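You operate a simulated robot arm through the tools that you are given. There is no shell and no other tool.

You run a simulated two-armed robot. Do the job below in one go: nothing can be reset, and whatever is moved stays where it is left.

JOB
Brush the magnet drawer's bar clean and lock the drawer shut.
Fine: brush back. Set down upright: brush. Where these are worked on the way, their far stop is far enough and under half their travel is too little: magnet drawer. What is to be rubbed or washed off counts as gone when no trace of it is left.

Only the result counts: the job must be done as asked and must still hold three seconds after the hand-in. Knocking over, shifting, dropping, spilling or breaking anything else fails it.

ROBOT AND FRAMES
Two 7-joint arms with two-finger parallel grippers on one trunk that stands fixed in place. Base frame: the origin is at the foot of the trunk, x ahead of it, y to its left, z up. Units: m, degrees, N and s.
The left shoulder is at [0.06, 0.143, 0.978], the right one opposite. With the tool pointing down near the work surface each hand reaches from about 0.32 to 0.74 m from the base axis, measured 20 degrees to its own side. Payload 1.57 kg a hand.
The TCP of each hand is the grasp point between the finger pads, 0.03 m short of the fingertips. In the tool frame z runs along the fingers and y along their closing line. The gripper opens to 0.11 m. The fingers are 0.024 m wide and 0.012 m thick; the gripper's body (0.048 by 0.112 m) begins 0.078 m behind the TCP.
Orientation is that of the tool frame in the base frame, as [roll, pitch, yaw] about the fixed x, y, z axes, in that order (R = Rz(yaw) Ry(pitch) Rx(roll)). With the fingers straight down and closing along the base's y, the tool's x points along the base's -x, its y along +y and its z along -z.

CONTROLS
- The arms move only by the tool servo_tool. It takes "left_rows", "right_rows" or both (then of equal length, played together; a hand with none holds still); each is a list of rows, each a list of 6 numbers: the shift along the tool's x, y, z in m, then the turn, a rotation vector about the tool's x, y, z in degrees. In form: [[dx, dy, dz, rx, ry, rz], ...]. A call has 1 to 20 rows; each row shifts and turns the commanded pose from where the row before left it, along the tool's axes as they then stand. "left_claw" and "right_claw" are, for a hand that has rows, the finger opening in m, from 0 to 0.11, set as the call begins (left out, the last holds). Each row takes 0.2 s and may step no farther than 0.05 m and 8.6 degrees from the row before; otherwise, or with a gripper value out of range, the whole call is refused. A pose out of reach is approached as far as the arm can. The call stops where the force on the tool passes 40 N (or 10 N more than at its start, if that is more) or the arm is blocked; 0.2 s more then pass. Each finger travels about 0.045 m/s and halts on what it meets, pressing with about 31 N; the grip force reading is that of the motor and also rises with nothing between the fingers. The clock runs only during rows and for 0.2 s after the last one: add rows that do not move to give the fingers time. The reply holds the time, the measured pose of the TCP, the force on the tool along the base axes, the opening and the grip force, in the units named above and with some noise, with the torque about the TCP (base axes, N m) and any sound that the robot's microphone picked up.
- Cameras (640 x 400 px; columns grow to the right, rows downward): "scene" is now at [0.0448, 0.0204, 1.5869]; the picture's right is [0.23, -0.97, 0.00], its down [-0.75, -0.18, -0.63] and it looks along [0.62, 0.15, -0.77] (base axes); focal length 317 px, centre (320, 200). "left" rides on the left gripper at [0.07, -0.016, -0.141] in its tool frame; the picture's right is [0.23, 0.97, 0.00], its down [-0.85, 0.20, -0.48] and it looks along [-0.47, 0.11, 0.88] (tool axes); focal length 222 px, centre (320, 200). "right" rides on the right gripper at [0.07, 0.016, -0.141] in its tool frame; the picture's right is [-0.23, 0.97, 0.00], its down [-0.86, -0.20, -0.48] and it looks along [-0.47, -0.11, 0.88] (tool axes); focal length 222 px, centre (320, 200). There is no depth. A picture from a camera that has moved, and an enlarged one, comes with that camera's place and axes in the base frame and with its lens.
- grab_frame(camera): a new picture of that camera. It takes no simulated time.
- slide_trunk(by): slides the trunk up (or, below 0, down) by that many m; the arms and the scene camera ride with it, the base frame stays. It gives what a move gives, with no picture.
- head_to(pan, tilt): turns the head with the scene camera to pan (to the left, within 86 degrees either way) and tilt (down, from -29 to 69), counted from straight ahead of the robot. It gives what a move gives.
- enlarge(camera, box): a new picture of the part [left, top, right, bottom] of that camera's present view, enlarged. It takes no simulated time.
- close_job(): hands the job in; it is judged then, once.

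Places have to be worked out from the pictures, the camera data and where the tool is seen. Open the grippers and draw the arms clear of the work before you hand the job in, unless the task says otherwise.

The tools are called after "Call:" as name(argument=value, ...) on one line, values as JSON. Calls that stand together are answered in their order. servo_tool: Moves the arms, as the interface text tells. Its arguments: {"type":"object","properties":{"left_rows":{"type":"array"},"left_claw":{"type":"number"},"right_rows":{"type":"array"},"right_claw":{"type":"number"}},"required":[]} The other tools are called the same way: slide_trunk (by) slides the trunk up or down; head_to (pan, tilt) turns the head that bears the scene camera; grab_frame (camera) takes a picture; enlarge (camera, box) takes an enlarged picture of a part of a camera's view; close_job () hands the job in.

At the start:

```text
time: 0.0
left_position: [0.4044, 0.2229, 1.1565]
left_ee_rot: [179.9, 0.1, 180.0]
left_contact_force: [-0.2, 0.1, -0.2]
left_moment: [0.0, -0.01, -0.03]
left_finger_gap: 0.1098
left_gripper_force: 0.1
right_position: [0.5061, -0.1661, 1.1449]
right_ee_rot: [-180.0, 0.2, 180.0]
right_contact_force: [0.0, -1.0, 0.6]
right_moment: [-0.02, 0.04, 0.02]
right_finger_gap: 0.1102
right_gripper_force: 0.1
trunk travel left (down, up): [-0.577, 0.013]
head pan, tilt: [13.5, 50.7]
```

scene: 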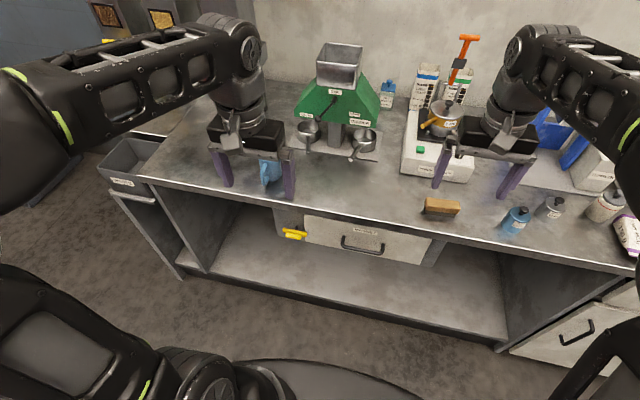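
right: 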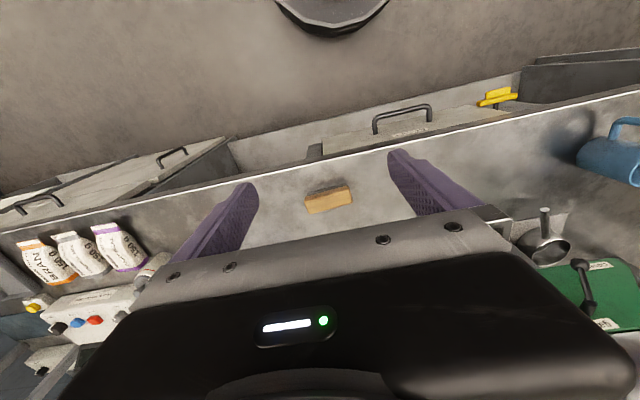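
left: 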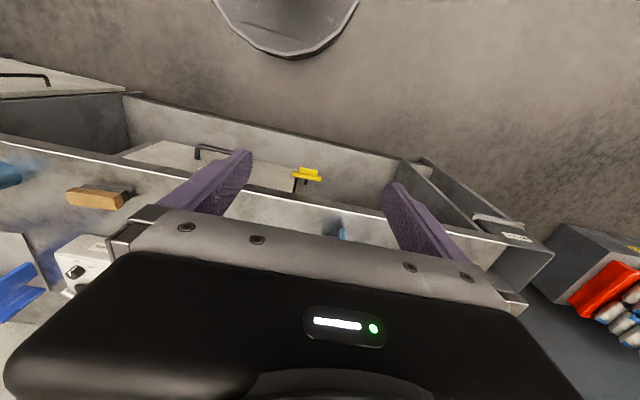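

I see a bench with a drawer under it, a yellow latch lever to its left, and a wooden brush on the bench top. I'll zoom in on the drawer, the latch, the brush and the rest of the bench.

Call:
enlarge(camera="scene", box=[260, 180, 480, 290])

Call:
enlarge(camera="scene", box=[270, 30, 490, 170])

Call:
enlarge(camera="scene", box=[400, 150, 640, 300])

Call:
enlarge(camera="left", box=[100, 100, 420, 260])

```text
2.91 times, centred on (370, 235) of scene
camera zoom: at [0.0448, 0.0204, 1.5869], right [0.23, -0.97, 0.0], down [-0.75, -0.18, -0.63], along [0.62, 0.15, -0.77], focal length 922 px, centre (174, 98)
```

zoom: 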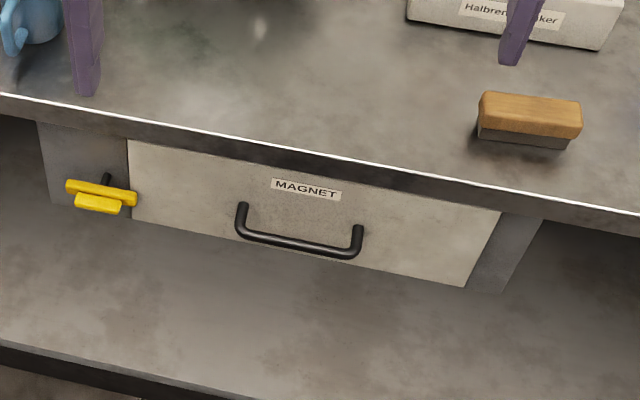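

```text
2.86 times, centred on (380, 100) of scene
camera zoom: at [0.0448, 0.0204, 1.5869], right [0.23, -0.97, 0.0], down [-0.75, -0.18, -0.63], along [0.62, 0.15, -0.77], focal length 906 px, centre (149, 486)
```

zoom: 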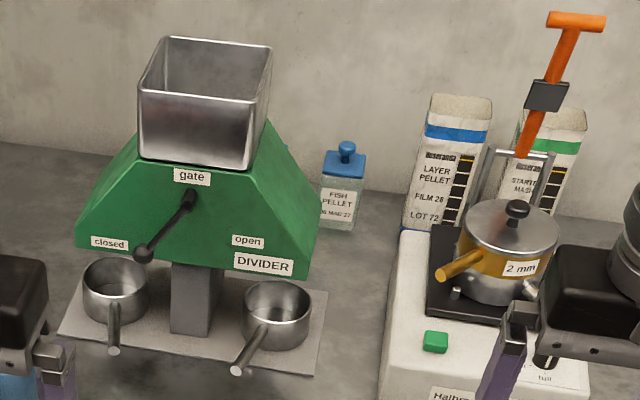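

```text
2.67 times, centred on (520, 225) of scene
camera zoom: at [0.0448, 0.0204, 1.5869], right [0.23, -0.97, 0.0], down [-0.75, -0.18, -0.63], along [0.62, 0.15, -0.77], focal length 845 px, centre (-213, 133)
```

zoom: 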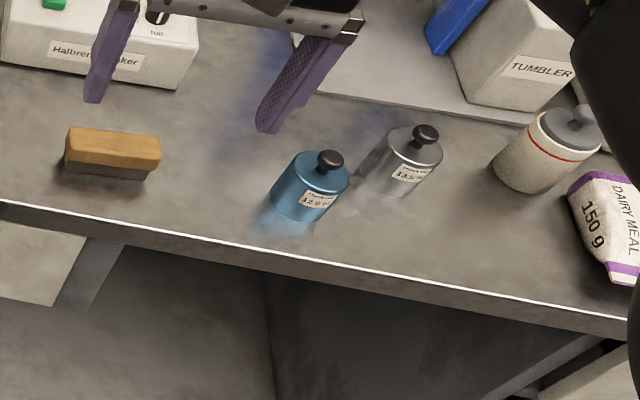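

```text
2.00 times, centred on (260, 180) of left
camera zoom: at [0.3329, 0.206, 1.2994], right [-0.23, 0.97, 0.0], down [0.85, 0.2, 0.48], along [0.47, 0.11, -0.88], focal length 444 px, centre (440, 240)
```

zoom: 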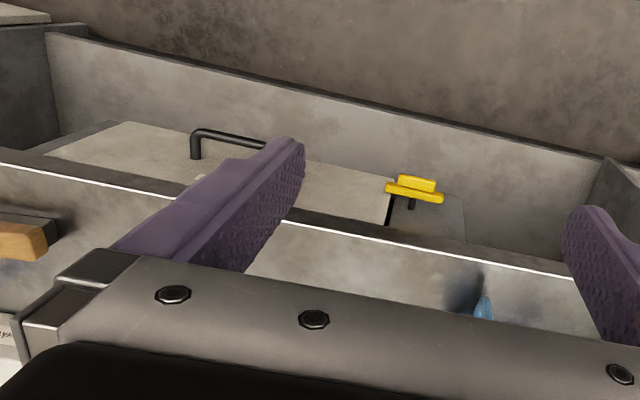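

The yellow latch triangulates to about (0.55, 0.22, 0.78), and the bench front edge runs along y near x≈0.54. I'll draw both hands back from the bench before I lower the trunk for a better look at the drawer and latch.

Call:
servo_tool(right_rows=[[0.04, 0, 0, 0, 0, 0], [0.04, 0, 0, 0, 0, 0], [0.04, 0, 0, 0, 0, 0]], left_rows=[[0, 0.03, 0, 0, 0, 0], [0, 0.03, 0, 0, 0, 0], [0, 0.03, 0, 0, 0, 0]])

```text
time: 0.8
left_position: [0.4016, 0.3143, 1.1582]
left_ee_rot: [179.9, 0.0, -179.8]
left_contact_force: [-0.5, 0.2, 0.5]
left_moment: [0.01, -0.02, -0.01]
left_finger_gap: 0.11
left_gripper_force: 0.1
right_position: [0.3855, -0.1666, 1.1467]
right_ee_rot: [-179.9, 0.2, -180.0]
right_contact_force: [0.6, -0.1, -1.0]
right_moment: [0.0, -0.02, 0.01]
right_finger_gap: 0.1102
right_gripper_force: 0.0
trunk travel left (down, up): [-0.577, 0.013]
head pan, tilt: [13.5, 50.7]
```

Both hands are clear of the bench edge. I'll lower the trunk part way so the scene camera sees the drawer face from lower down.

Call:
slide_trunk(by=-0.2)

Call:
grab_frame(camera="scene")

Call:
grab_frame(camera="left")

Call:
grab_frame(camera="right")

```text
time: 3.0
left_position: [0.4033, 0.3115, 0.9587]
left_ee_rot: [-179.9, 0.1, -179.9]
left_contact_force: [0.3, -0.7, -0.3]
left_moment: [-0.01, 0.01, 0.02]
left_finger_gap: 0.1105
left_gripper_force: 0.0
right_position: [0.3863, -0.166, 0.9467]
right_ee_rot: [180.0, 0.2, -180.0]
right_contact_force: [0.1, -0.5, -0.7]
right_moment: [-0.02, 0.02, 0.0]
right_finger_gap: 0.1102
right_gripper_force: 0.0
trunk travel left (down, up): [-0.377, 0.213]
head pan, tilt: [13.5, 50.7]
```

```text
taken
camera scene: at [0.0447, 0.0204, 1.3869], right [0.23, -0.97, 0.0], down [-0.75, -0.18, -0.63], along [0.62, 0.15, -0.77], focal length 317 px, centre (320, 200)
```

scene: 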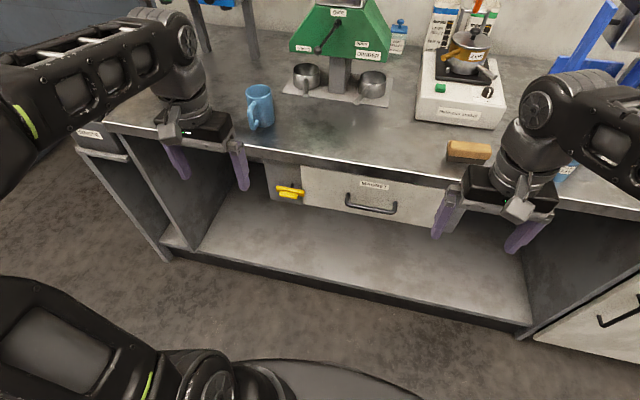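

```text
taken
camera left: at [0.3325, 0.2958, 1.1], right [-0.23, 0.97, 0.0], down [0.85, 0.2, 0.48], along [0.47, 0.11, -0.88], focal length 222 px, centre (320, 200)
```

left: 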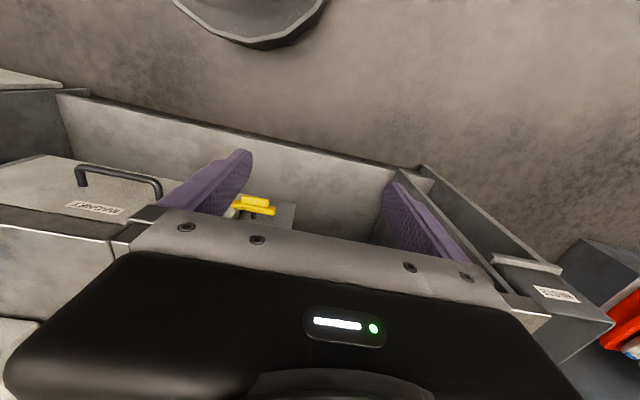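

```text
taken
camera right: at [0.3164, -0.1505, 1.0865], right [0.23, 0.97, 0.0], down [0.85, -0.2, 0.48], along [0.47, -0.11, -0.88], focal length 222 px, centre (320, 200)
```

right: 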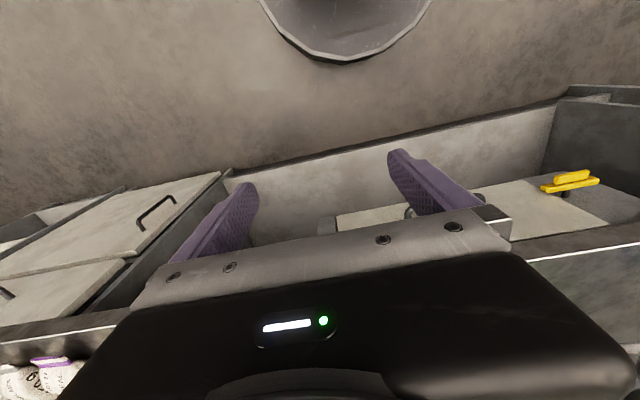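

Call:
enlarge(camera="scene", box=[250, 150, 410, 250])

Call:
enlarge(camera="right", box=[500, 140, 640, 230])

Call:
enlarge(camera="scene", box=[400, 110, 560, 210])

```text
4.00 times, centred on (330, 200) of scene
camera zoom: at [0.0447, 0.0204, 1.3869], right [0.23, -0.97, 0.0], down [-0.75, -0.18, -0.63], along [0.62, 0.15, -0.77], focal length 1268 px, centre (280, 200)
```

zoom: 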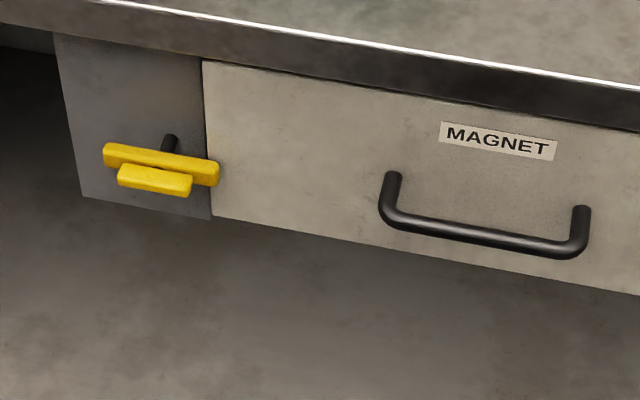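

```text
4.44 times, centred on (570, 185) of right
camera zoom: at [0.3164, -0.1505, 1.0865], right [0.23, 0.97, 0.0], down [0.85, -0.2, 0.48], along [0.47, -0.11, -0.88], focal length 987 px, centre (-791, 267)
```

zoom: 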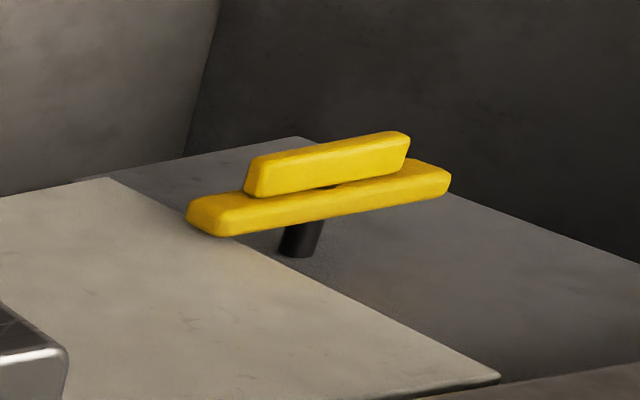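

```text
4.00 times, centred on (480, 160) of scene
camera zoom: at [0.0447, 0.0204, 1.3869], right [0.23, -0.97, 0.0], down [-0.75, -0.18, -0.63], along [0.62, 0.15, -0.77], focal length 1268 px, centre (-320, 360)
```

zoom: 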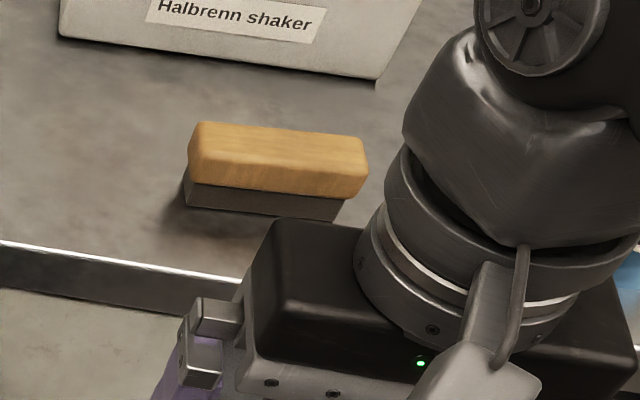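

The latch bar sits at about (0.572, 0.231, 0.739), with its grip tab in front at x≈0.557. It's horizontal and overlaps the drawer's edge, so it looks locked. The handle rod is at about (0.546, 0.008, 0.757), the drawer face at x≈0.60 and the bench edge at (0.567, –, 0.886). I'll bring the left hand forward and pitch it so the fingers point at the latch.

Call:
servo_tool(left_rows=[[-0.02, -0.025, 0, 0, 0, 0], [-0.025, -0.025, 0, 0, 0, 0], [-0.025, -0.03, 0, 0, 0, 0], [0, 0, 0, 0, -8.2, 0], [0, 0, 0, 0, -8.2, 0], [0, 0, 0, 0, -8.2, 0], [0, 0, 0, 0, -8.2, 0], [0, 0, 0, 0, -8.2, 0], [0, 0, 0, 0, -8.2, 0], [0, 0, 0, 0, -8.2, 0], [0, 0, 0, 0, -8.2, 0], [0, 0, 0, 0, -8.2, 0], [0, 0, 0, 0, -8.2, 0], [0, 0, 0, 0, -8.0, 0]])

Call:
grab_frame(camera="scene")

Call:
grab_frame(camera="left")

```text
time: 6.0
left_position: [0.5289, 0.2863, 1.0085]
left_ee_rot: [-127.7, 90.0, -127.7]
left_contact_force: [-0.1, -0.1, 0.0]
left_moment: [-0.04, -0.02, -0.02]
left_finger_gap: 0.1101
left_gripper_force: 0.0
left hand out of reach, approached as far as the arm can: row 2, 11, 12, 13, 14
right_position: [0.3877, -0.1656, 0.9469]
right_ee_rot: [-180.0, 0.2, 180.0]
right_contact_force: [-0.3, 0.0, -0.1]
right_moment: [-0.02, -0.02, 0.03]
right_finger_gap: 0.1099
right_gripper_force: 0.1
trunk travel left (down, up): [-0.377, 0.213]
head pan, tilt: [13.5, 50.7]
```

```text
taken
camera scene: at [0.0452, 0.0204, 1.3869], right [0.23, -0.97, 0.0], down [-0.75, -0.18, -0.63], along [0.62, 0.15, -0.77], focal length 317 px, centre (320, 200)
```

scene: 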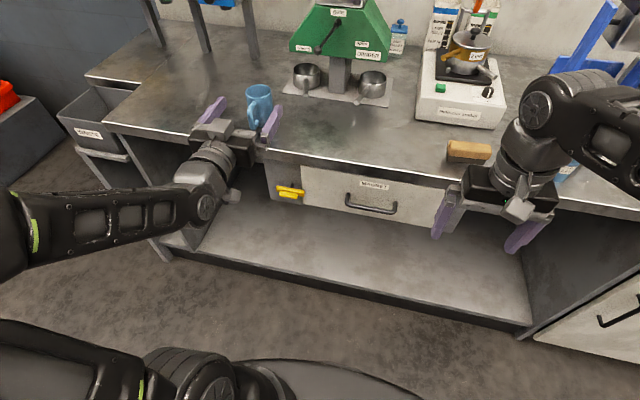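

```text
taken
camera left: at [0.3865, 0.2686, 0.9392], right [0.0, 0.97, -0.23], down [-0.48, 0.2, 0.85], along [0.88, 0.11, 0.47], focal length 222 px, centre (320, 200)
```

left: 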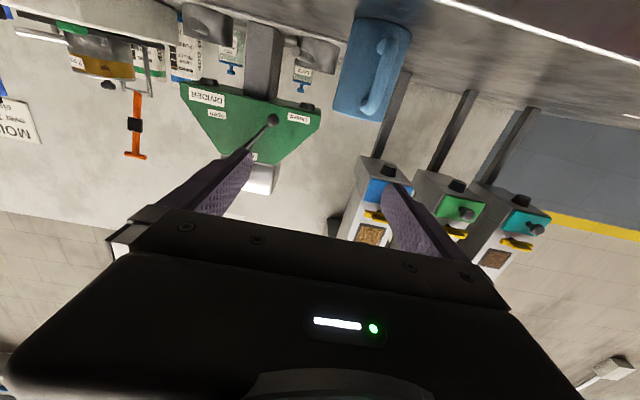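

The forward-pointing pose is too close to the shoulder at this trunk height, so the arm has a minimum reach of about 0.38 m from shoulder to wrist. I'll pitch the hand back partly and lower the trunk well below the latch, which leaves more room for a horizontal hand.

Call:
servo_tool(left_rows=[[0, 0, 0, 0, 8.2, 0], [0, 0, 0, 0, 8.2, 0], [0, 0, 0, 0, 8.2, 0], [0, 0, 0, 0, 8.2, 0], [0, 0, 0, 0, 8.2, 0], [0, 0, 0, 0, 0, 0]])

```text
time: 7.4
left_position: [0.5288, 0.2852, 1.0086]
left_ee_rot: [-180.0, 48.8, 180.0]
left_contact_force: [1.0, 0.4, -0.4]
left_moment: [0.04, -0.02, -0.01]
left_finger_gap: 0.1099
left_gripper_force: 0.0
right_position: [0.3861, -0.1671, 0.9464]
right_ee_rot: [180.0, 0.1, -180.0]
right_contact_force: [0.0, -0.1, 0.5]
right_moment: [0.01, -0.01, -0.01]
right_finger_gap: 0.1102
right_gripper_force: 0.1
trunk travel left (down, up): [-0.377, 0.213]
head pan, tilt: [13.5, 50.7]
```

The commanded pose now matches the measured one, at 48.8° pitch. I'll move straight back in x by 0.12 and toward y≈0.24.

Call:
servo_tool(left_rows=[[0.0264, -0.015, -0.0301, 0, 0, 0], [0.0264, -0.015, -0.0301, 0, 0, 0], [0.0264, -0.015, -0.0301, 0, 0, 0]])

```text
time: 8.2
left_position: [0.4094, 0.2406, 1.0097]
left_ee_rot: [180.0, 49.1, 180.0]
left_contact_force: [0.2, 0.1, -0.2]
left_moment: [0.04, 0.02, -0.01]
left_finger_gap: 0.1102
left_gripper_force: 0.0
right_position: [0.3856, -0.1662, 0.9462]
right_ee_rot: [179.9, 0.1, -179.9]
right_contact_force: [1.5, -0.4, 0.7]
right_moment: [0.02, -0.01, 0.01]
right_finger_gap: 0.11
right_gripper_force: 0.0
trunk travel left (down, up): [-0.377, 0.213]
head pan, tilt: [13.5, 50.7]
```

Both hands are in front of the bench with clearance. I'll lower the trunk by 0.30.

Call:
slide_trunk(by=-0.3)

Call:
head_to(pan=12, tilt=35)

Call:
grab_frame(camera="scene")

Call:
grab_frame(camera="left")

```text
time: 11.2
left_position: [0.4101, 0.24, 0.7103]
left_ee_rot: [180.0, 49.1, -179.9]
left_contact_force: [0.5, -0.1, 0.5]
left_moment: [-0.02, -0.01, 0.0]
left_finger_gap: 0.11
left_gripper_force: 0.0
right_position: [0.3856, -0.1669, 0.6454]
right_ee_rot: [179.9, 0.1, -179.9]
right_contact_force: [-0.5, -0.1, -0.2]
right_moment: [-0.01, 0.01, 0.03]
right_finger_gap: 0.11
right_gripper_force: 0.0
trunk travel left (down, up): [-0.077, 0.513]
head pan, tilt: [13.5, 50.7]
```

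```text
time: 11.9
left_position: [0.4098, 0.2411, 0.7095]
left_ee_rot: [-180.0, 48.9, -180.0]
left_contact_force: [-0.4, 0.4, 0.7]
left_moment: [-0.01, 0.01, 0.0]
left_finger_gap: 0.1098
left_gripper_force: 0.0
right_position: [0.3862, -0.1665, 0.6469]
right_ee_rot: [179.9, 0.1, 179.9]
right_contact_force: [-0.2, -0.6, 0.8]
right_moment: [0.01, 0.01, -0.01]
right_finger_gap: 0.1101
right_gripper_force: 0.0
trunk travel left (down, up): [-0.077, 0.513]
head pan, tilt: [12.0, 35.0]
```

```text
taken
camera scene: at [0.0565, 0.0208, 1.1095], right [0.21, -0.98, 0.0], down [-0.56, -0.12, -0.82], along [0.8, 0.17, -0.57], focal length 317 px, centre (320, 200)
```

scene: 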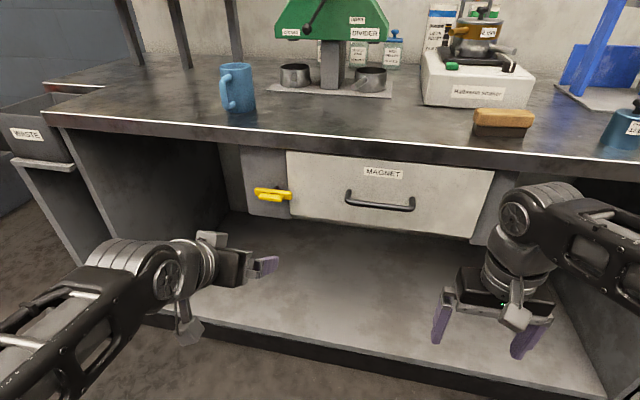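

```text
taken
camera left: at [0.2555, 0.2242, 0.7502], right [-0.15, 0.97, -0.17], down [0.2, 0.2, 0.96], along [0.97, 0.11, -0.22], focal length 222 px, centre (320, 200)
```

left: 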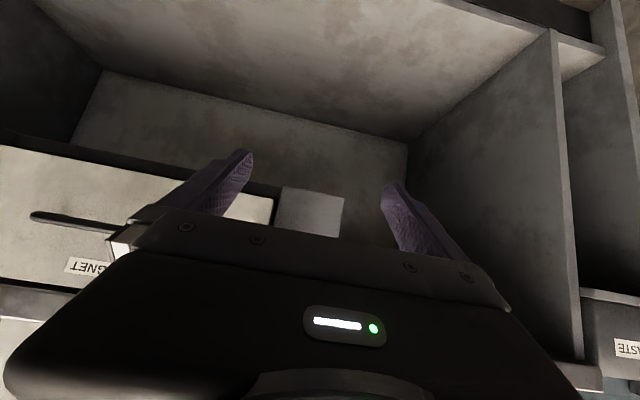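

I'll lower the trunk a bit more for wrist room. Then I'll raise and advance the left hand, pitch it level, and roll it so the fingers close vertically around the latch.

Call:
slide_trunk(by=-0.07)

Call:
servo_tool(left_rows=[[-0.045, -0.003, 0.0007, 0, 0, 0], [-0.045, -0.003, 0.0007, 0, 0, 0], [-0.044, -0.003, 0.0007, 0, 0, 0], [0, 0, 0, 0, -8.2, 0], [0, 0, 0, 0, -8.2, 0], [0, 0, 0, 0, -8.2, 0], [0, 0, 0, 0, -8.2, 0], [0, 0, 0, 0, -8.2, 0]], left_claw=0.06)

Call:
enlarge(camera="scene", box=[200, 120, 440, 270])

```text
time: 13.0
left_position: [0.4098, 0.2398, 0.6389]
left_ee_rot: [-180.0, 49.0, 180.0]
left_contact_force: [-0.1, -0.4, -0.7]
left_moment: [-0.01, 0.0, 0.0]
left_finger_gap: 0.11
left_gripper_force: 0.0
right_position: [0.3867, -0.1662, 0.5757]
right_ee_rot: [-179.9, 0.1, 179.9]
right_contact_force: [-0.3, 0.6, 0.4]
right_moment: [-0.02, 0.0, 0.0]
right_finger_gap: 0.11
right_gripper_force: 0.1
trunk travel left (down, up): [-0.007, 0.583]
head pan, tilt: [12.0, 35.0]
```

```text
time: 14.8
left_position: [0.4979, 0.2324, 0.7388]
left_ee_rot: [21.3, 89.9, 21.4]
left_contact_force: [-0.2, -0.1, 0.6]
left_moment: [-0.02, 0.0, 0.0]
left_finger_gap: 0.0599
left_gripper_force: 0.1
right_position: [0.3865, -0.1656, 0.5751]
right_ee_rot: [-179.9, 0.1, -179.9]
right_contact_force: [0.0, -0.9, 0.1]
right_moment: [0.0, 0.0, 0.0]
right_finger_gap: 0.1099
right_gripper_force: 0.1
trunk travel left (down, up): [-0.007, 0.583]
head pan, tilt: [12.0, 35.0]
```

```text
2.67 times, centred on (320, 195) of scene
camera zoom: at [0.0565, 0.0208, 1.0396], right [0.21, -0.98, 0.0], down [-0.56, -0.12, -0.82], along [0.8, 0.17, -0.57], focal length 845 px, centre (320, 213)
```

zoom: 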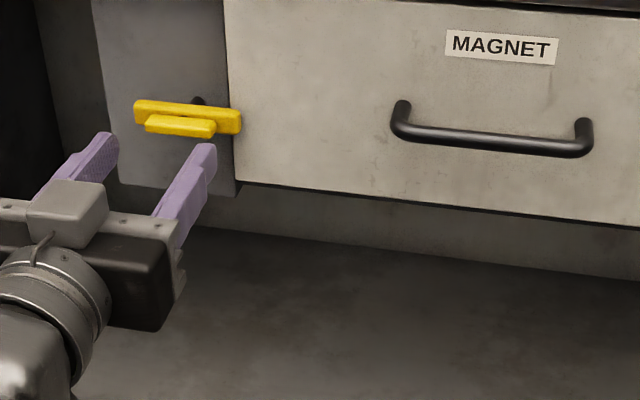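

The hand is level at (0.498, 0.232, 0.739), in line with the latch. I'll roll it +90° so the fingers close vertically.

Call:
servo_tool(left_rows=[[0, 0, 0, 0, 0, 8.2], [0, 0, 0, 0, 0, 8.2], [0, 0, 0, 0, 0, 8.2], [0, 0, 0, 0, 0, 8.2], [0, 0, 0, 0, 0, 8.2], [0, 0, 0, 0, 0, 8.2], [0, 0, 0, 0, 0, 8.2], [0, 0, 0, 0, 0, 8.2], [0, 0, 0, 0, 0, 8.2], [0, 0, 0, 0, 0, 8.2], [0, 0, 0, 0, 0, 8.0]])

Call:
enlarge(camera="scene", box=[200, 120, 440, 270])

Call:
grab_frame(camera="left")

```text
time: 17.2
left_position: [0.4994, 0.2321, 0.7397]
left_ee_rot: [90.0, -0.2, 90.0]
left_contact_force: [-0.7, 0.3, 0.6]
left_moment: [-0.04, 0.01, 0.0]
left_finger_gap: 0.0598
left_gripper_force: 0.0
right_position: [0.3865, -0.1662, 0.5768]
right_ee_rot: [-180.0, 0.1, -179.9]
right_contact_force: [-0.6, 0.3, 0.3]
right_moment: [0.0, 0.0, 0.05]
right_finger_gap: 0.1103
right_gripper_force: 0.2
trunk travel left (down, up): [-0.007, 0.583]
head pan, tilt: [12.0, 35.0]
```

```text
2.67 times, centred on (320, 195) of scene
camera zoom: at [0.0566, 0.0209, 1.0396], right [0.21, -0.98, 0.0], down [-0.56, -0.12, -0.82], along [0.8, 0.17, -0.57], focal length 845 px, centre (320, 213)
```

zoom: 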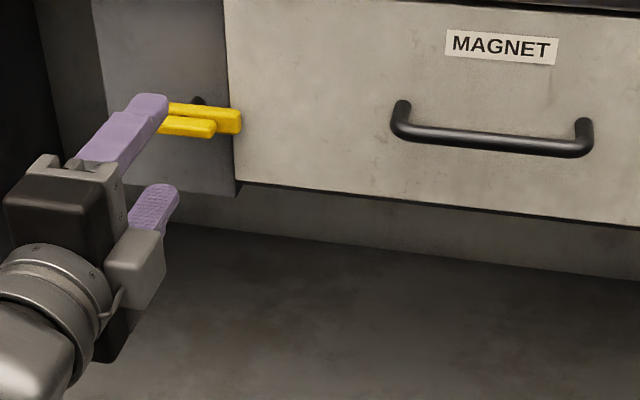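

```text
taken
camera left: at [0.3561, 0.3011, 0.7242], right [0.0, 0.22, 0.97], down [-0.48, -0.86, 0.2], along [0.88, -0.47, 0.11], focal length 222 px, centre (320, 200)
```

left: 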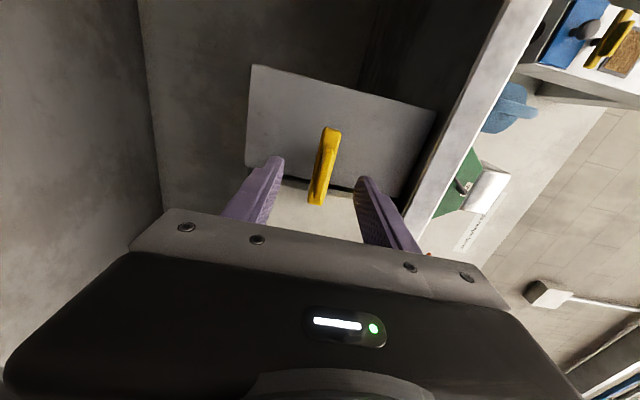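

The latch sits between the fingers, perhaps 3–4 mm above centre. I'll nudge up, advance to x≈0.553 and close gently on the tab and bar.

Call:
servo_tool(left_rows=[[0, 0.0035, 0.018, 0, 0, 0], [0, 0, 0.018, 0, 0, 0], [0, 0, 0.017, 0, 0, 0]])

Call:
grab_frame(camera="left")

Call:
enlarge(camera="scene", box=[200, 120, 360, 220])

```text
time: 18.0
left_position: [0.5528, 0.2316, 0.7421]
left_ee_rot: [90.1, 0.0, 89.9]
left_contact_force: [-0.4, 1.1, -0.2]
left_moment: [0.01, 0.03, 0.03]
left_finger_gap: 0.06
left_gripper_force: 0.0
right_position: [0.3861, -0.1664, 0.5756]
right_ee_rot: [179.9, 0.2, -180.0]
right_contact_force: [0.0, -0.4, -0.4]
right_moment: [0.01, 0.01, 0.03]
right_finger_gap: 0.1102
right_gripper_force: 0.1
trunk travel left (down, up): [-0.007, 0.583]
head pan, tilt: [12.0, 35.0]
```

```text
taken
camera left: at [0.4098, 0.301, 0.7275], right [0.0, 0.23, 0.97], down [-0.48, -0.86, 0.2], along [0.88, -0.47, 0.11], focal length 222 px, centre (320, 200)
```

left: 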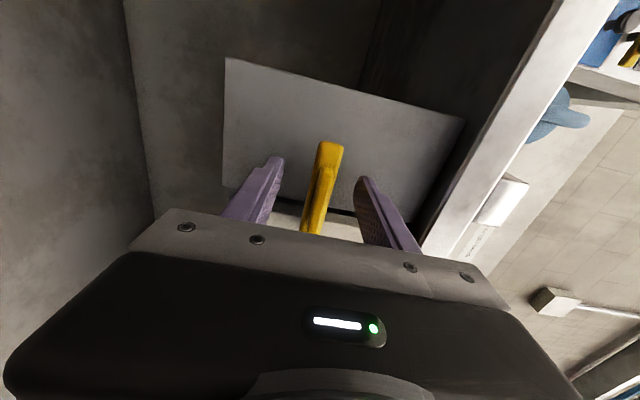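

```text
4.00 times, centred on (280, 170) of scene
camera zoom: at [0.0565, 0.0208, 1.0396], right [0.21, -0.98, 0.0], down [-0.56, -0.12, -0.82], along [0.8, 0.17, -0.57], focal length 1268 px, centre (480, 320)
```

zoom: 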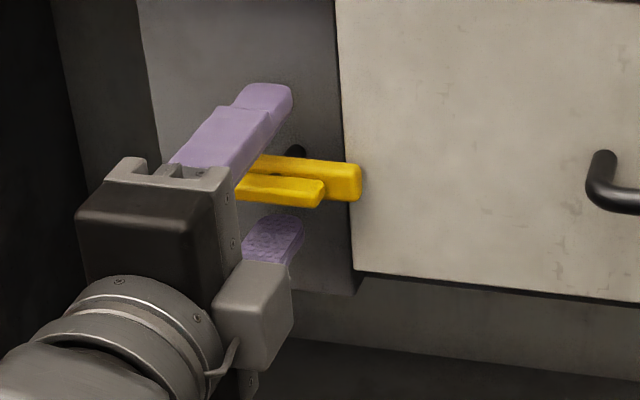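

The bar is centred between the fingers, so I'll close on it.

Call:
servo_tool(left_rows=[[0, 0, 0, 0, 0, 0], [0, 0, 0, 0, 0, 0], [0, 0, 0, 0, 0, 0], [0, 0, 0, 0, 0, 0]], left_claw=0.0)

```text
time: 19.0
left_position: [0.5525, 0.2321, 0.745]
left_ee_rot: [89.9, 0.0, 90.0]
left_contact_force: [3.9, 0.6, 5.6]
left_moment: [-0.06, 0.02, -0.01]
left_finger_gap: 0.0179
left_gripper_force: 26.8
right_position: [0.3862, -0.1659, 0.5769]
right_ee_rot: [-180.0, 0.1, 179.9]
right_contact_force: [-0.4, 0.3, 0.3]
right_moment: [0.0, 0.02, 0.0]
right_finger_gap: 0.1101
right_gripper_force: 0.1
trunk travel left (down, up): [-0.007, 0.583]
head pan, tilt: [12.0, 35.0]
```

I have a grip, with the opening at 18 mm and latch height about 0.745. I'll try turning −16° about the tool axis and watch the torque.

Call:
servo_tool(left_rows=[[0, 0.0015, 0, 0, 0, 0], [0, 0, 0, 0, 0, -5], [0, 0, 0, 0, 0, -5], [0, 0, 0, 0, 0, -6], [0, 0, 0, 0, 0, 0]])

Call:
enlarge(camera="scene", box=[200, 120, 360, 220])

```text
time: 20.2
left_position: [0.553, 0.2296, 0.7442]
left_ee_rot: [90.1, 16.0, 90.0]
left_contact_force: [9.8, -0.1, 0.1]
left_moment: [1.51, -0.32, -0.31]
left_finger_gap: 0.025
left_gripper_force: 36.1
right_position: [0.3871, -0.1675, 0.5756]
right_ee_rot: [-180.0, 0.0, 180.0]
right_contact_force: [0.8, 0.1, 0.3]
right_moment: [-0.01, -0.01, 0.0]
right_finger_gap: 0.1099
right_gripper_force: 0.0
trunk travel left (down, up): [-0.007, 0.583]
head pan, tilt: [12.0, 35.0]
```

```text
4.00 times, centred on (280, 170) of scene
camera zoom: at [0.0572, 0.0206, 1.0395], right [0.21, -0.98, 0.0], down [-0.56, -0.12, -0.82], along [0.8, 0.17, -0.57], focal length 1268 px, centre (480, 320)
```

zoom: 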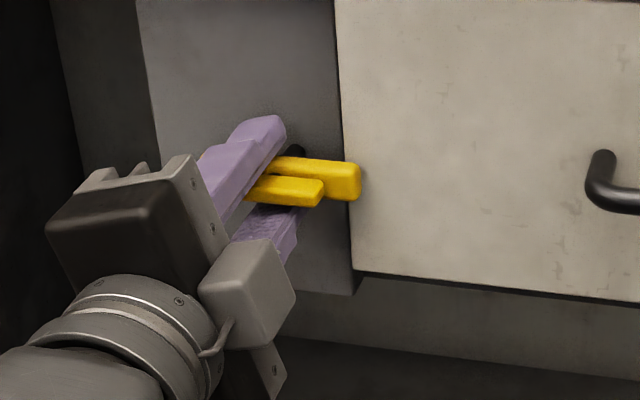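

The bar stayed put while the fingers twisted against it (gap 25 mm, 1.5 N·m), so it has a stop in that direction. I'll go back and try the other way.

Call:
servo_tool(left_rows=[[0, 0, 0, 0, 0, 8], [0, 0, 0, 0, 0, 8], [0, 0, 0, 0, 0, 0], [0, 0, 0, 0, 0, 6], [0, 0, 0, 0, 0, 6], [0, 0, 0, 0, 0, 6], [0, 0, 0, 0, 0, 0]])

Call:
enlarge(camera="scene", box=[200, 120, 360, 220])

```text
time: 21.8
left_position: [0.5515, 0.2309, 0.7467]
left_ee_rot: [89.8, -18.2, 90.1]
left_contact_force: [-2.7, -1.0, 7.6]
left_moment: [-0.04, 0.17, -0.31]
left_finger_gap: 0.0178
left_gripper_force: 32.6
right_position: [0.3869, -0.1658, 0.5759]
right_ee_rot: [180.0, 0.2, -179.9]
right_contact_force: [0.4, -0.3, -0.6]
right_moment: [0.01, 0.02, -0.02]
right_finger_gap: 0.1101
right_gripper_force: 0.0
trunk travel left (down, up): [-0.007, 0.583]
head pan, tilt: [12.0, 35.0]
```

```text
4.00 times, centred on (280, 170) of scene
camera zoom: at [0.056, 0.0206, 1.0397], right [0.21, -0.98, 0.0], down [-0.56, -0.12, -0.82], along [0.8, 0.17, -0.57], focal length 1268 px, centre (480, 320)
```

zoom: 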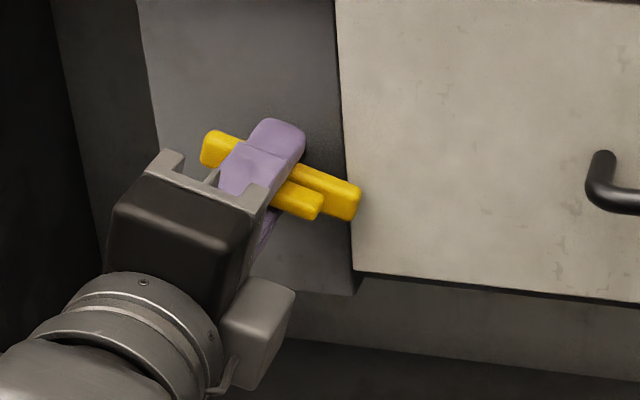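

It turns freely this way, with the left end going up. I'll continue turning and keep an eye on wrist limits.

Call:
servo_tool(left_rows=[[0, 0.002, 0, 0, 0, 8], [0, 0, 0, 0, 0, 8], [0, 0, 0, 0, 0, 8], [0, 0, 0, 0, 0, 8], [0, 0, 0, 0, 0, 0]])

```text
time: 23.0
left_position: [0.5514, 0.2295, 0.7491]
left_ee_rot: [89.7, -50.3, 90.1]
left_contact_force: [-3.2, -12.6, 12.2]
left_moment: [-0.05, 0.16, -0.35]
left_finger_gap: 0.0178
left_gripper_force: 32.6
right_position: [0.3855, -0.1675, 0.5757]
right_ee_rot: [179.9, 0.2, 180.0]
right_contact_force: [0.2, 0.3, 0.0]
right_moment: [-0.02, -0.02, 0.01]
right_finger_gap: 0.1098
right_gripper_force: 0.1
trunk travel left (down, up): [-0.007, 0.583]
head pan, tilt: [12.0, 35.0]
```

The sideways force suggests the pivot is near y≈0.226, about 6 mm off my grip point. I'll keep turning, with a small shift along the closing direction to follow the arc.

Call:
servo_tool(left_rows=[[0, 0.003, 0, 0, 0, 4], [0, 0.001, 0, 0, 0, 7], [0, 0.001, 0, 0, 0, 7], [0, 0.001, 0, 0, 0, 7], [0, 0.001, 0, 0, 0, 7], [0, 0, 0, 0, 0, 0]])

Call:
enlarge(camera="scene", box=[200, 120, 360, 220])

```text
time: 24.4
left_position: [0.5522, 0.2262, 0.7491]
left_ee_rot: [91.3, -82.1, 89.0]
left_contact_force: [-0.4, -3.5, -0.2]
left_moment: [0.02, 0.2, -0.34]
left_finger_gap: 0.0172
left_gripper_force: 31.9
right_position: [0.3876, -0.166, 0.5762]
right_ee_rot: [-180.0, 0.0, 179.9]
right_contact_force: [0.0, 0.0, -0.2]
right_moment: [0.01, -0.03, -0.01]
right_finger_gap: 0.1097
right_gripper_force: 0.1
trunk travel left (down, up): [-0.007, 0.583]
head pan, tilt: [12.0, 35.0]
```

```text
4.00 times, centred on (280, 170) of scene
camera zoom: at [0.0567, 0.0207, 1.0395], right [0.21, -0.98, 0.0], down [-0.56, -0.12, -0.82], along [0.8, 0.17, -0.57], focal length 1268 px, centre (480, 320)
```

zoom: 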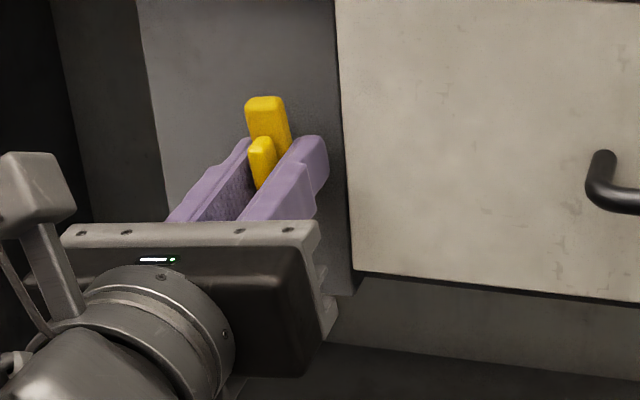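

It's at 82° and still turning freely. I'll finish to about 90° and see whether there's a stop.

Call:
servo_tool(left_rows=[[0, 0, 0, 0, 0, 4], [0, 0, 0, 0, 0, 4], [0, 0, 0, 0, 0, 4], [0, 0, 0, 0, 0, 0]])

```text
time: 25.4
left_position: [0.5511, 0.2262, 0.7493]
left_ee_rot: [-91.2, -86.0, -88.9]
left_contact_force: [-1.0, -3.1, -5.3]
left_moment: [-0.94, 0.07, -0.46]
left_finger_gap: 0.0194
left_gripper_force: 33.3
right_position: [0.3871, -0.1667, 0.5748]
right_ee_rot: [-180.0, 0.1, 179.9]
right_contact_force: [-0.4, 0.0, 0.5]
right_moment: [0.02, -0.02, -0.01]
right_finger_gap: 0.1099
right_gripper_force: 0.0
trunk travel left (down, up): [-0.007, 0.583]
head pan, tilt: [12.0, 35.0]
```

The torque climbs past 90°, so that's the far stop and the latch is fully open. I'll relax 4°, release and back straight out.

Call:
servo_tool(left_rows=[[0, 0, 0, 0, 0, -4], [0, 0, 0, 0, 0, 0]])

Call:
servo_tool(left_rows=[[0, 0, 0, 0, 0, 0], [0, 0, 0, 0, 0, 0], [0, 0, 0, 0, 0, 0], [0, 0, -0.025, 0, 0, 0], [0, 0, -0.025, 0, 0, 0]], left_claw=0.06)

Call:
grab_frame(camera="scene")

```text
time: 26.0
left_position: [0.5525, 0.2246, 0.7502]
left_ee_rot: [-87.3, -90.0, -92.7]
left_contact_force: [1.5, 0.0, -4.5]
left_moment: [-0.07, -0.06, -0.19]
left_finger_gap: 0.0178
left_gripper_force: 32.2
right_position: [0.3864, -0.167, 0.5765]
right_ee_rot: [-180.0, 0.1, -180.0]
right_contact_force: [-0.3, 0.2, 0.1]
right_moment: [-0.03, 0.03, 0.01]
right_finger_gap: 0.1101
right_gripper_force: 0.1
trunk travel left (down, up): [-0.007, 0.583]
head pan, tilt: [12.0, 35.0]
```

```text
time: 27.2
left_position: [0.5012, 0.2269, 0.7502]
left_ee_rot: [132.9, -90.0, 47.2]
left_contact_force: [0.0, 18.9, 1.8]
left_moment: [0.14, -0.02, 0.43]
left_finger_gap: 0.0427
left_gripper_force: 0.1
right_position: [0.3865, -0.1651, 0.575]
right_ee_rot: [-179.9, 0.1, 180.0]
right_contact_force: [0.3, 0.6, 0.8]
right_moment: [0.0, 0.02, 0.01]
right_finger_gap: 0.1101
right_gripper_force: 0.1
trunk travel left (down, up): [-0.007, 0.583]
head pan, tilt: [12.0, 35.0]
```

```text
taken
camera scene: at [0.0566, 0.0222, 1.0395], right [0.21, -0.98, 0.0], down [-0.56, -0.12, -0.82], along [0.8, 0.17, -0.57], focal length 317 px, centre (320, 200)
```

scene: 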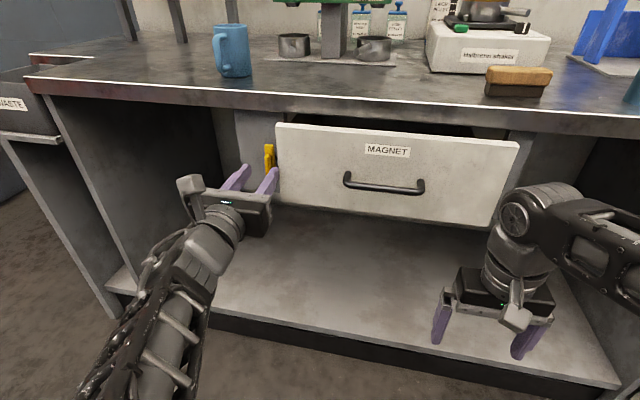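

As I withdrew, the right finger pressed against the drawer's left edge and dragged the drawer out a few cm. That does prove it's unlocked. I'll narrow the fingers to release that pressure and look closer.

Call:
servo_tool(left_rows=[[0, 0, 0, 0, 0, 0], [0, 0, 0, 0, 0, 0]], left_claw=0.02)

Call:
enlarge(camera="scene", box=[180, 100, 540, 260])

Call:
grab_frame(camera="left")

```text
time: 27.8
left_position: [0.5013, 0.2235, 0.7516]
left_ee_rot: [-63.5, -89.9, -116.6]
left_contact_force: [0.2, 0.0, 0.4]
left_moment: [-0.02, -0.03, -0.03]
left_finger_gap: 0.0201
left_gripper_force: 0.1
right_position: [0.3865, -0.1678, 0.5765]
right_ee_rot: [-180.0, 0.1, 179.9]
right_contact_force: [1.0, -0.4, 0.1]
right_moment: [0.01, -0.02, 0.04]
right_finger_gap: 0.1101
right_gripper_force: 0.1
trunk travel left (down, up): [-0.007, 0.583]
head pan, tilt: [12.0, 35.0]
```

```text
1.78 times, centred on (360, 180) of scene
camera zoom: at [0.0566, 0.0205, 1.0396], right [0.21, -0.98, 0.0], down [-0.56, -0.12, -0.82], along [0.8, 0.17, -0.57], focal length 564 px, centre (249, 236)
```

zoom: 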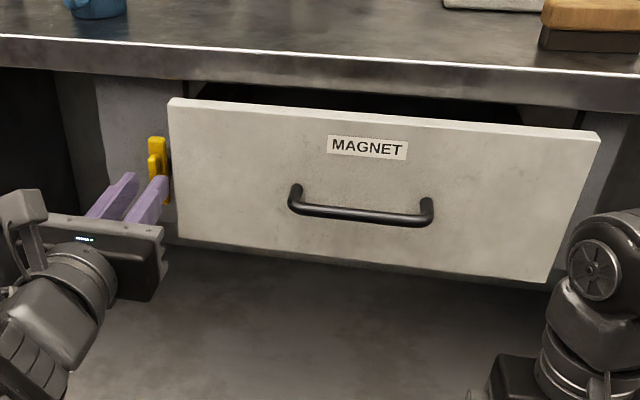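

```text
taken
camera left: at [0.3585, 0.2403, 0.822], right [0.0, -0.97, 0.23], down [-0.48, -0.2, -0.86], along [0.88, -0.11, -0.47], focal length 222 px, centre (320, 200)
```

left: 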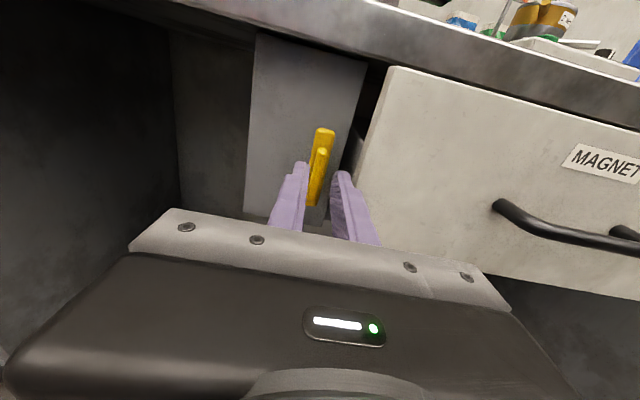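

The drawer is out about 5 cm and the latch is upright. The right hand stands in the drawer's path, so I'll move it right while the left hand backs off and rolls for the handle.

Call:
servo_tool(left_rows=[[0, 0, -0.03, 0, 0, 0], [0, 0, 0, 0, 0, -8.2], [0, 0, 0, 0, 0, -8.2], [0, 0, 0, 0, 0, -8.2], [0, 0, 0, 0, 0, -8.2], [0, 0, 0, 0, 0, -8.2], [0, 0, 0, 0, 0, -8.2], [0, 0, 0, 0, 0, -8.2], [0, 0, 0, 0, 0, -8.2], [0, 0, 0, 0, 0, -8.2], [0, 0, 0, 0, 0, -8.2], [0, 0, 0, 0, 0, -8.0]], right_rows=[[0, -0.045, 0, 0, 0, 0], [0, -0.045, 0, 0, 0, 0], [0, -0.045, 0, 0, 0, 0], [0, -0.045, 0, 0, 0, 0], [0, -0.045, 0, 0, 0, 0], [0, 0, 0, 0, 0, 0], [0, 0, 0, 0, 0, 0], [0, 0, 0, 0, 0, 0], [0, 0, 0, 0, 0, 0], [0, 0, 0, 0, 0, 0], [0, 0, 0, 0, 0, 0], [0, 0, 0, 0, 0, 0]], left_claw=0.05)

Call:
grab_frame(camera="scene")

Call:
enlarge(camera="scene", box=[180, 100, 540, 260])

```text
time: 30.4
left_position: [0.4714, 0.224, 0.7504]
left_ee_rot: [89.9, 0.1, 90.0]
left_contact_force: [0.3, 0.0, -0.3]
left_moment: [-0.01, -0.01, 0.01]
left_finger_gap: 0.05
left_gripper_force: 0.2
right_position: [0.3845, -0.3925, 0.576]
right_ee_rot: [180.0, 0.1, -179.9]
right_contact_force: [-0.6, 0.3, 0.3]
right_moment: [0.05, 0.01, 0.02]
right_finger_gap: 0.1102
right_gripper_force: 0.1
trunk travel left (down, up): [-0.007, 0.583]
head pan, tilt: [12.0, 35.0]
```

```text
taken
camera scene: at [0.0566, 0.0208, 1.0396], right [0.21, -0.98, 0.0], down [-0.56, -0.12, -0.82], along [0.8, 0.17, -0.57], focal length 317 px, centre (320, 200)
```

scene: 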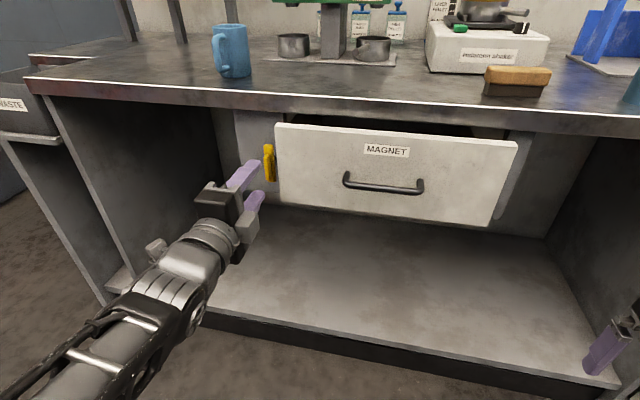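

```text
1.78 times, centred on (360, 180) of scene
camera zoom: at [0.0566, 0.0208, 1.0396], right [0.21, -0.98, 0.0], down [-0.56, -0.12, -0.82], along [0.8, 0.17, -0.57], focal length 564 px, centre (249, 236)
```

zoom: 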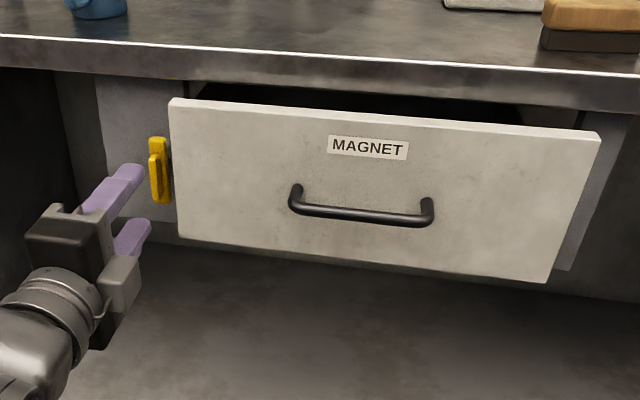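

The handle rod is now at about (0.492, 0.010, 0.766) and the drawer is out about 5 cm. I'll back off and move the left hand across to line up with it.

Call:
servo_tool(left_rows=[[0, 0, -0.035, 0, 0, 0], [-0.0428, 0.0031, 0, 0, 0, 0], [-0.0428, 0.0031, 0, 0, 0, 0], [-0.0428, 0.0031, 0, 0, 0, 0], [-0.0428, 0.0031, 0, 0, 0, 0], [-0.0428, 0.0031, 0, 0, 0, 0], [0, 0, 0, 0, 0, 0]])

Call:
enlarge(camera="scene", box=[240, 120, 480, 270])

Call:
grab_frame(camera="left")

```text
time: 31.5
left_position: [0.4504, 0.0663, 0.7436]
left_ee_rot: [96.2, 9.5, 79.8]
left_contact_force: [1.0, -0.8, 0.1]
left_moment: [-0.02, -0.02, -0.02]
left_finger_gap: 0.0501
left_gripper_force: 0.2
left hand out of reach, approached as far as the arm can: row 1
right_position: [0.3821, -0.3837, 0.5802]
right_ee_rot: [-179.1, 0.2, 179.9]
right_contact_force: [-0.7, 0.2, 0.1]
right_moment: [-0.01, 0.02, 0.02]
right_finger_gap: 0.1098
right_gripper_force: 0.1
trunk travel left (down, up): [-0.007, 0.583]
head pan, tilt: [12.0, 35.0]
stopped in row 5 (left hand): the arm was blocked; the commanded pose is now the measured one
```

```text
2.67 times, centred on (360, 195) of scene
camera zoom: at [0.0535, 0.0355, 1.0374], right [0.21, -0.98, 0.02], down [-0.56, -0.13, -0.82], along [0.8, 0.16, -0.57], focal length 845 px, centre (213, 213)
```

zoom: 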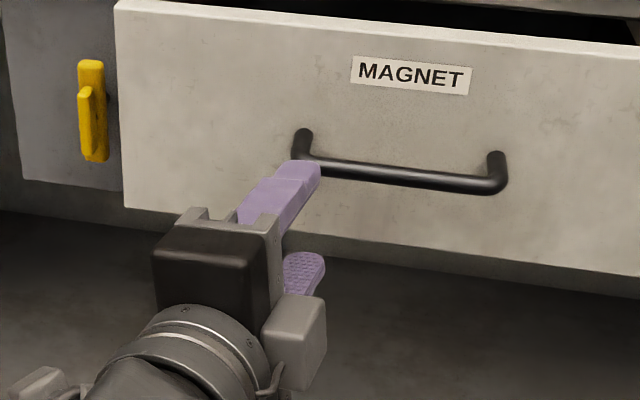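

```text
taken
camera left: at [0.3204, 0.158, 0.7312], right [0.17, 0.36, 0.92], down [-0.59, -0.71, 0.39], along [0.79, -0.6, 0.09], focal length 222 px, centre (320, 200)
```

left: 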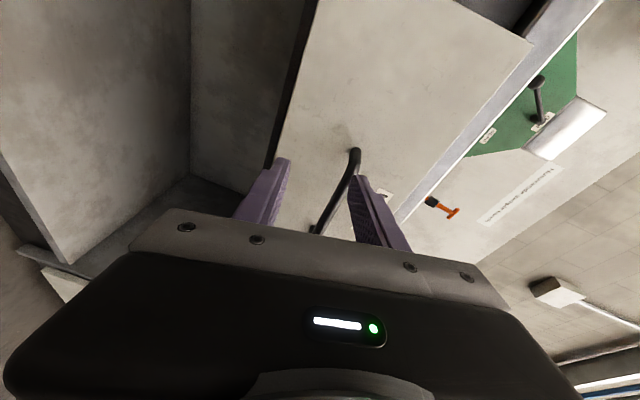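

The tool reads almost no force but the trunk deflected, so the folded arm has run into the robot itself, not the drawer. I'll back off to the left, then raise the trunk and use a steeper hand pitch.

Call:
servo_tool(left_rows=[[0.04, 0, 0, 0, 0, 0], [0.04, 0, 0, 0, 0, 0], [0, 0, 0, 0, 0, 0]])

Call:
grab_frame(camera="scene")

```text
time: 32.3
left_position: [0.4643, 0.1385, 0.7305]
left_ee_rot: [96.6, 8.2, 80.7]
left_contact_force: [-0.2, 0.8, 0.3]
left_moment: [-0.02, 0.01, 0.01]
left_finger_gap: 0.0501
left_gripper_force: 0.0
right_position: [0.3844, -0.3934, 0.5744]
right_ee_rot: [-180.0, 0.0, 180.0]
right_contact_force: [-0.3, -0.3, -0.5]
right_moment: [-0.02, -0.01, -0.01]
right_finger_gap: 0.1101
right_gripper_force: 0.1
trunk travel left (down, up): [-0.007, 0.583]
head pan, tilt: [12.0, 35.0]
```

```text
taken
camera scene: at [0.0566, 0.0208, 1.0396], right [0.21, -0.98, 0.0], down [-0.56, -0.12, -0.82], along [0.8, 0.17, -0.57], focal length 317 px, centre (320, 200)
```

scene: 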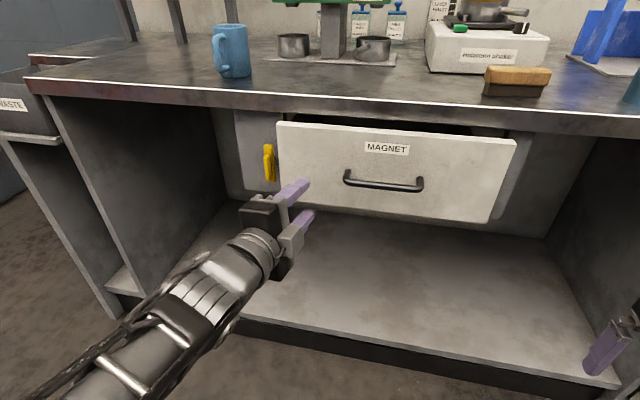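

The trunk is back to normal and nothing was disturbed. I'll sidestep a little more to clear the handle and raise the trunk 0.15.

Call:
servo_tool(left_rows=[[0.03, 0, 0, 0, 0, 0], [0, 0, 0, 0, 0, 0]])

Call:
slide_trunk(by=0.15)

```text
time: 32.9
left_position: [0.47, 0.1675, 0.7267]
left_ee_rot: [96.6, 8.4, 80.7]
left_contact_force: [-0.1, -0.5, -0.2]
left_moment: [0.02, 0.01, -0.02]
left_finger_gap: 0.0505
left_gripper_force: 0.1
right_position: [0.3845, -0.3927, 0.5771]
right_ee_rot: [-180.0, 0.0, 179.9]
right_contact_force: [0.1, 0.1, -0.1]
right_moment: [-0.01, 0.0, 0.04]
right_finger_gap: 0.1101
right_gripper_force: 0.1
trunk travel left (down, up): [-0.007, 0.583]
head pan, tilt: [12.0, 35.0]
```

```text
time: 34.6
left_position: [0.4706, 0.1657, 0.8773]
left_ee_rot: [96.6, 8.3, 80.6]
left_contact_force: [0.2, -0.7, -1.2]
left_moment: [-0.02, -0.04, 0.01]
left_finger_gap: 0.0501
left_gripper_force: 0.0
right_position: [0.3842, -0.3924, 0.7254]
right_ee_rot: [-180.0, 0.0, -179.9]
right_contact_force: [-0.8, -0.1, 0.8]
right_moment: [0.0, 0.0, 0.01]
right_finger_gap: 0.11
right_gripper_force: 0.0
trunk travel left (down, up): [-0.157, 0.433]
head pan, tilt: [12.0, 35.0]
```

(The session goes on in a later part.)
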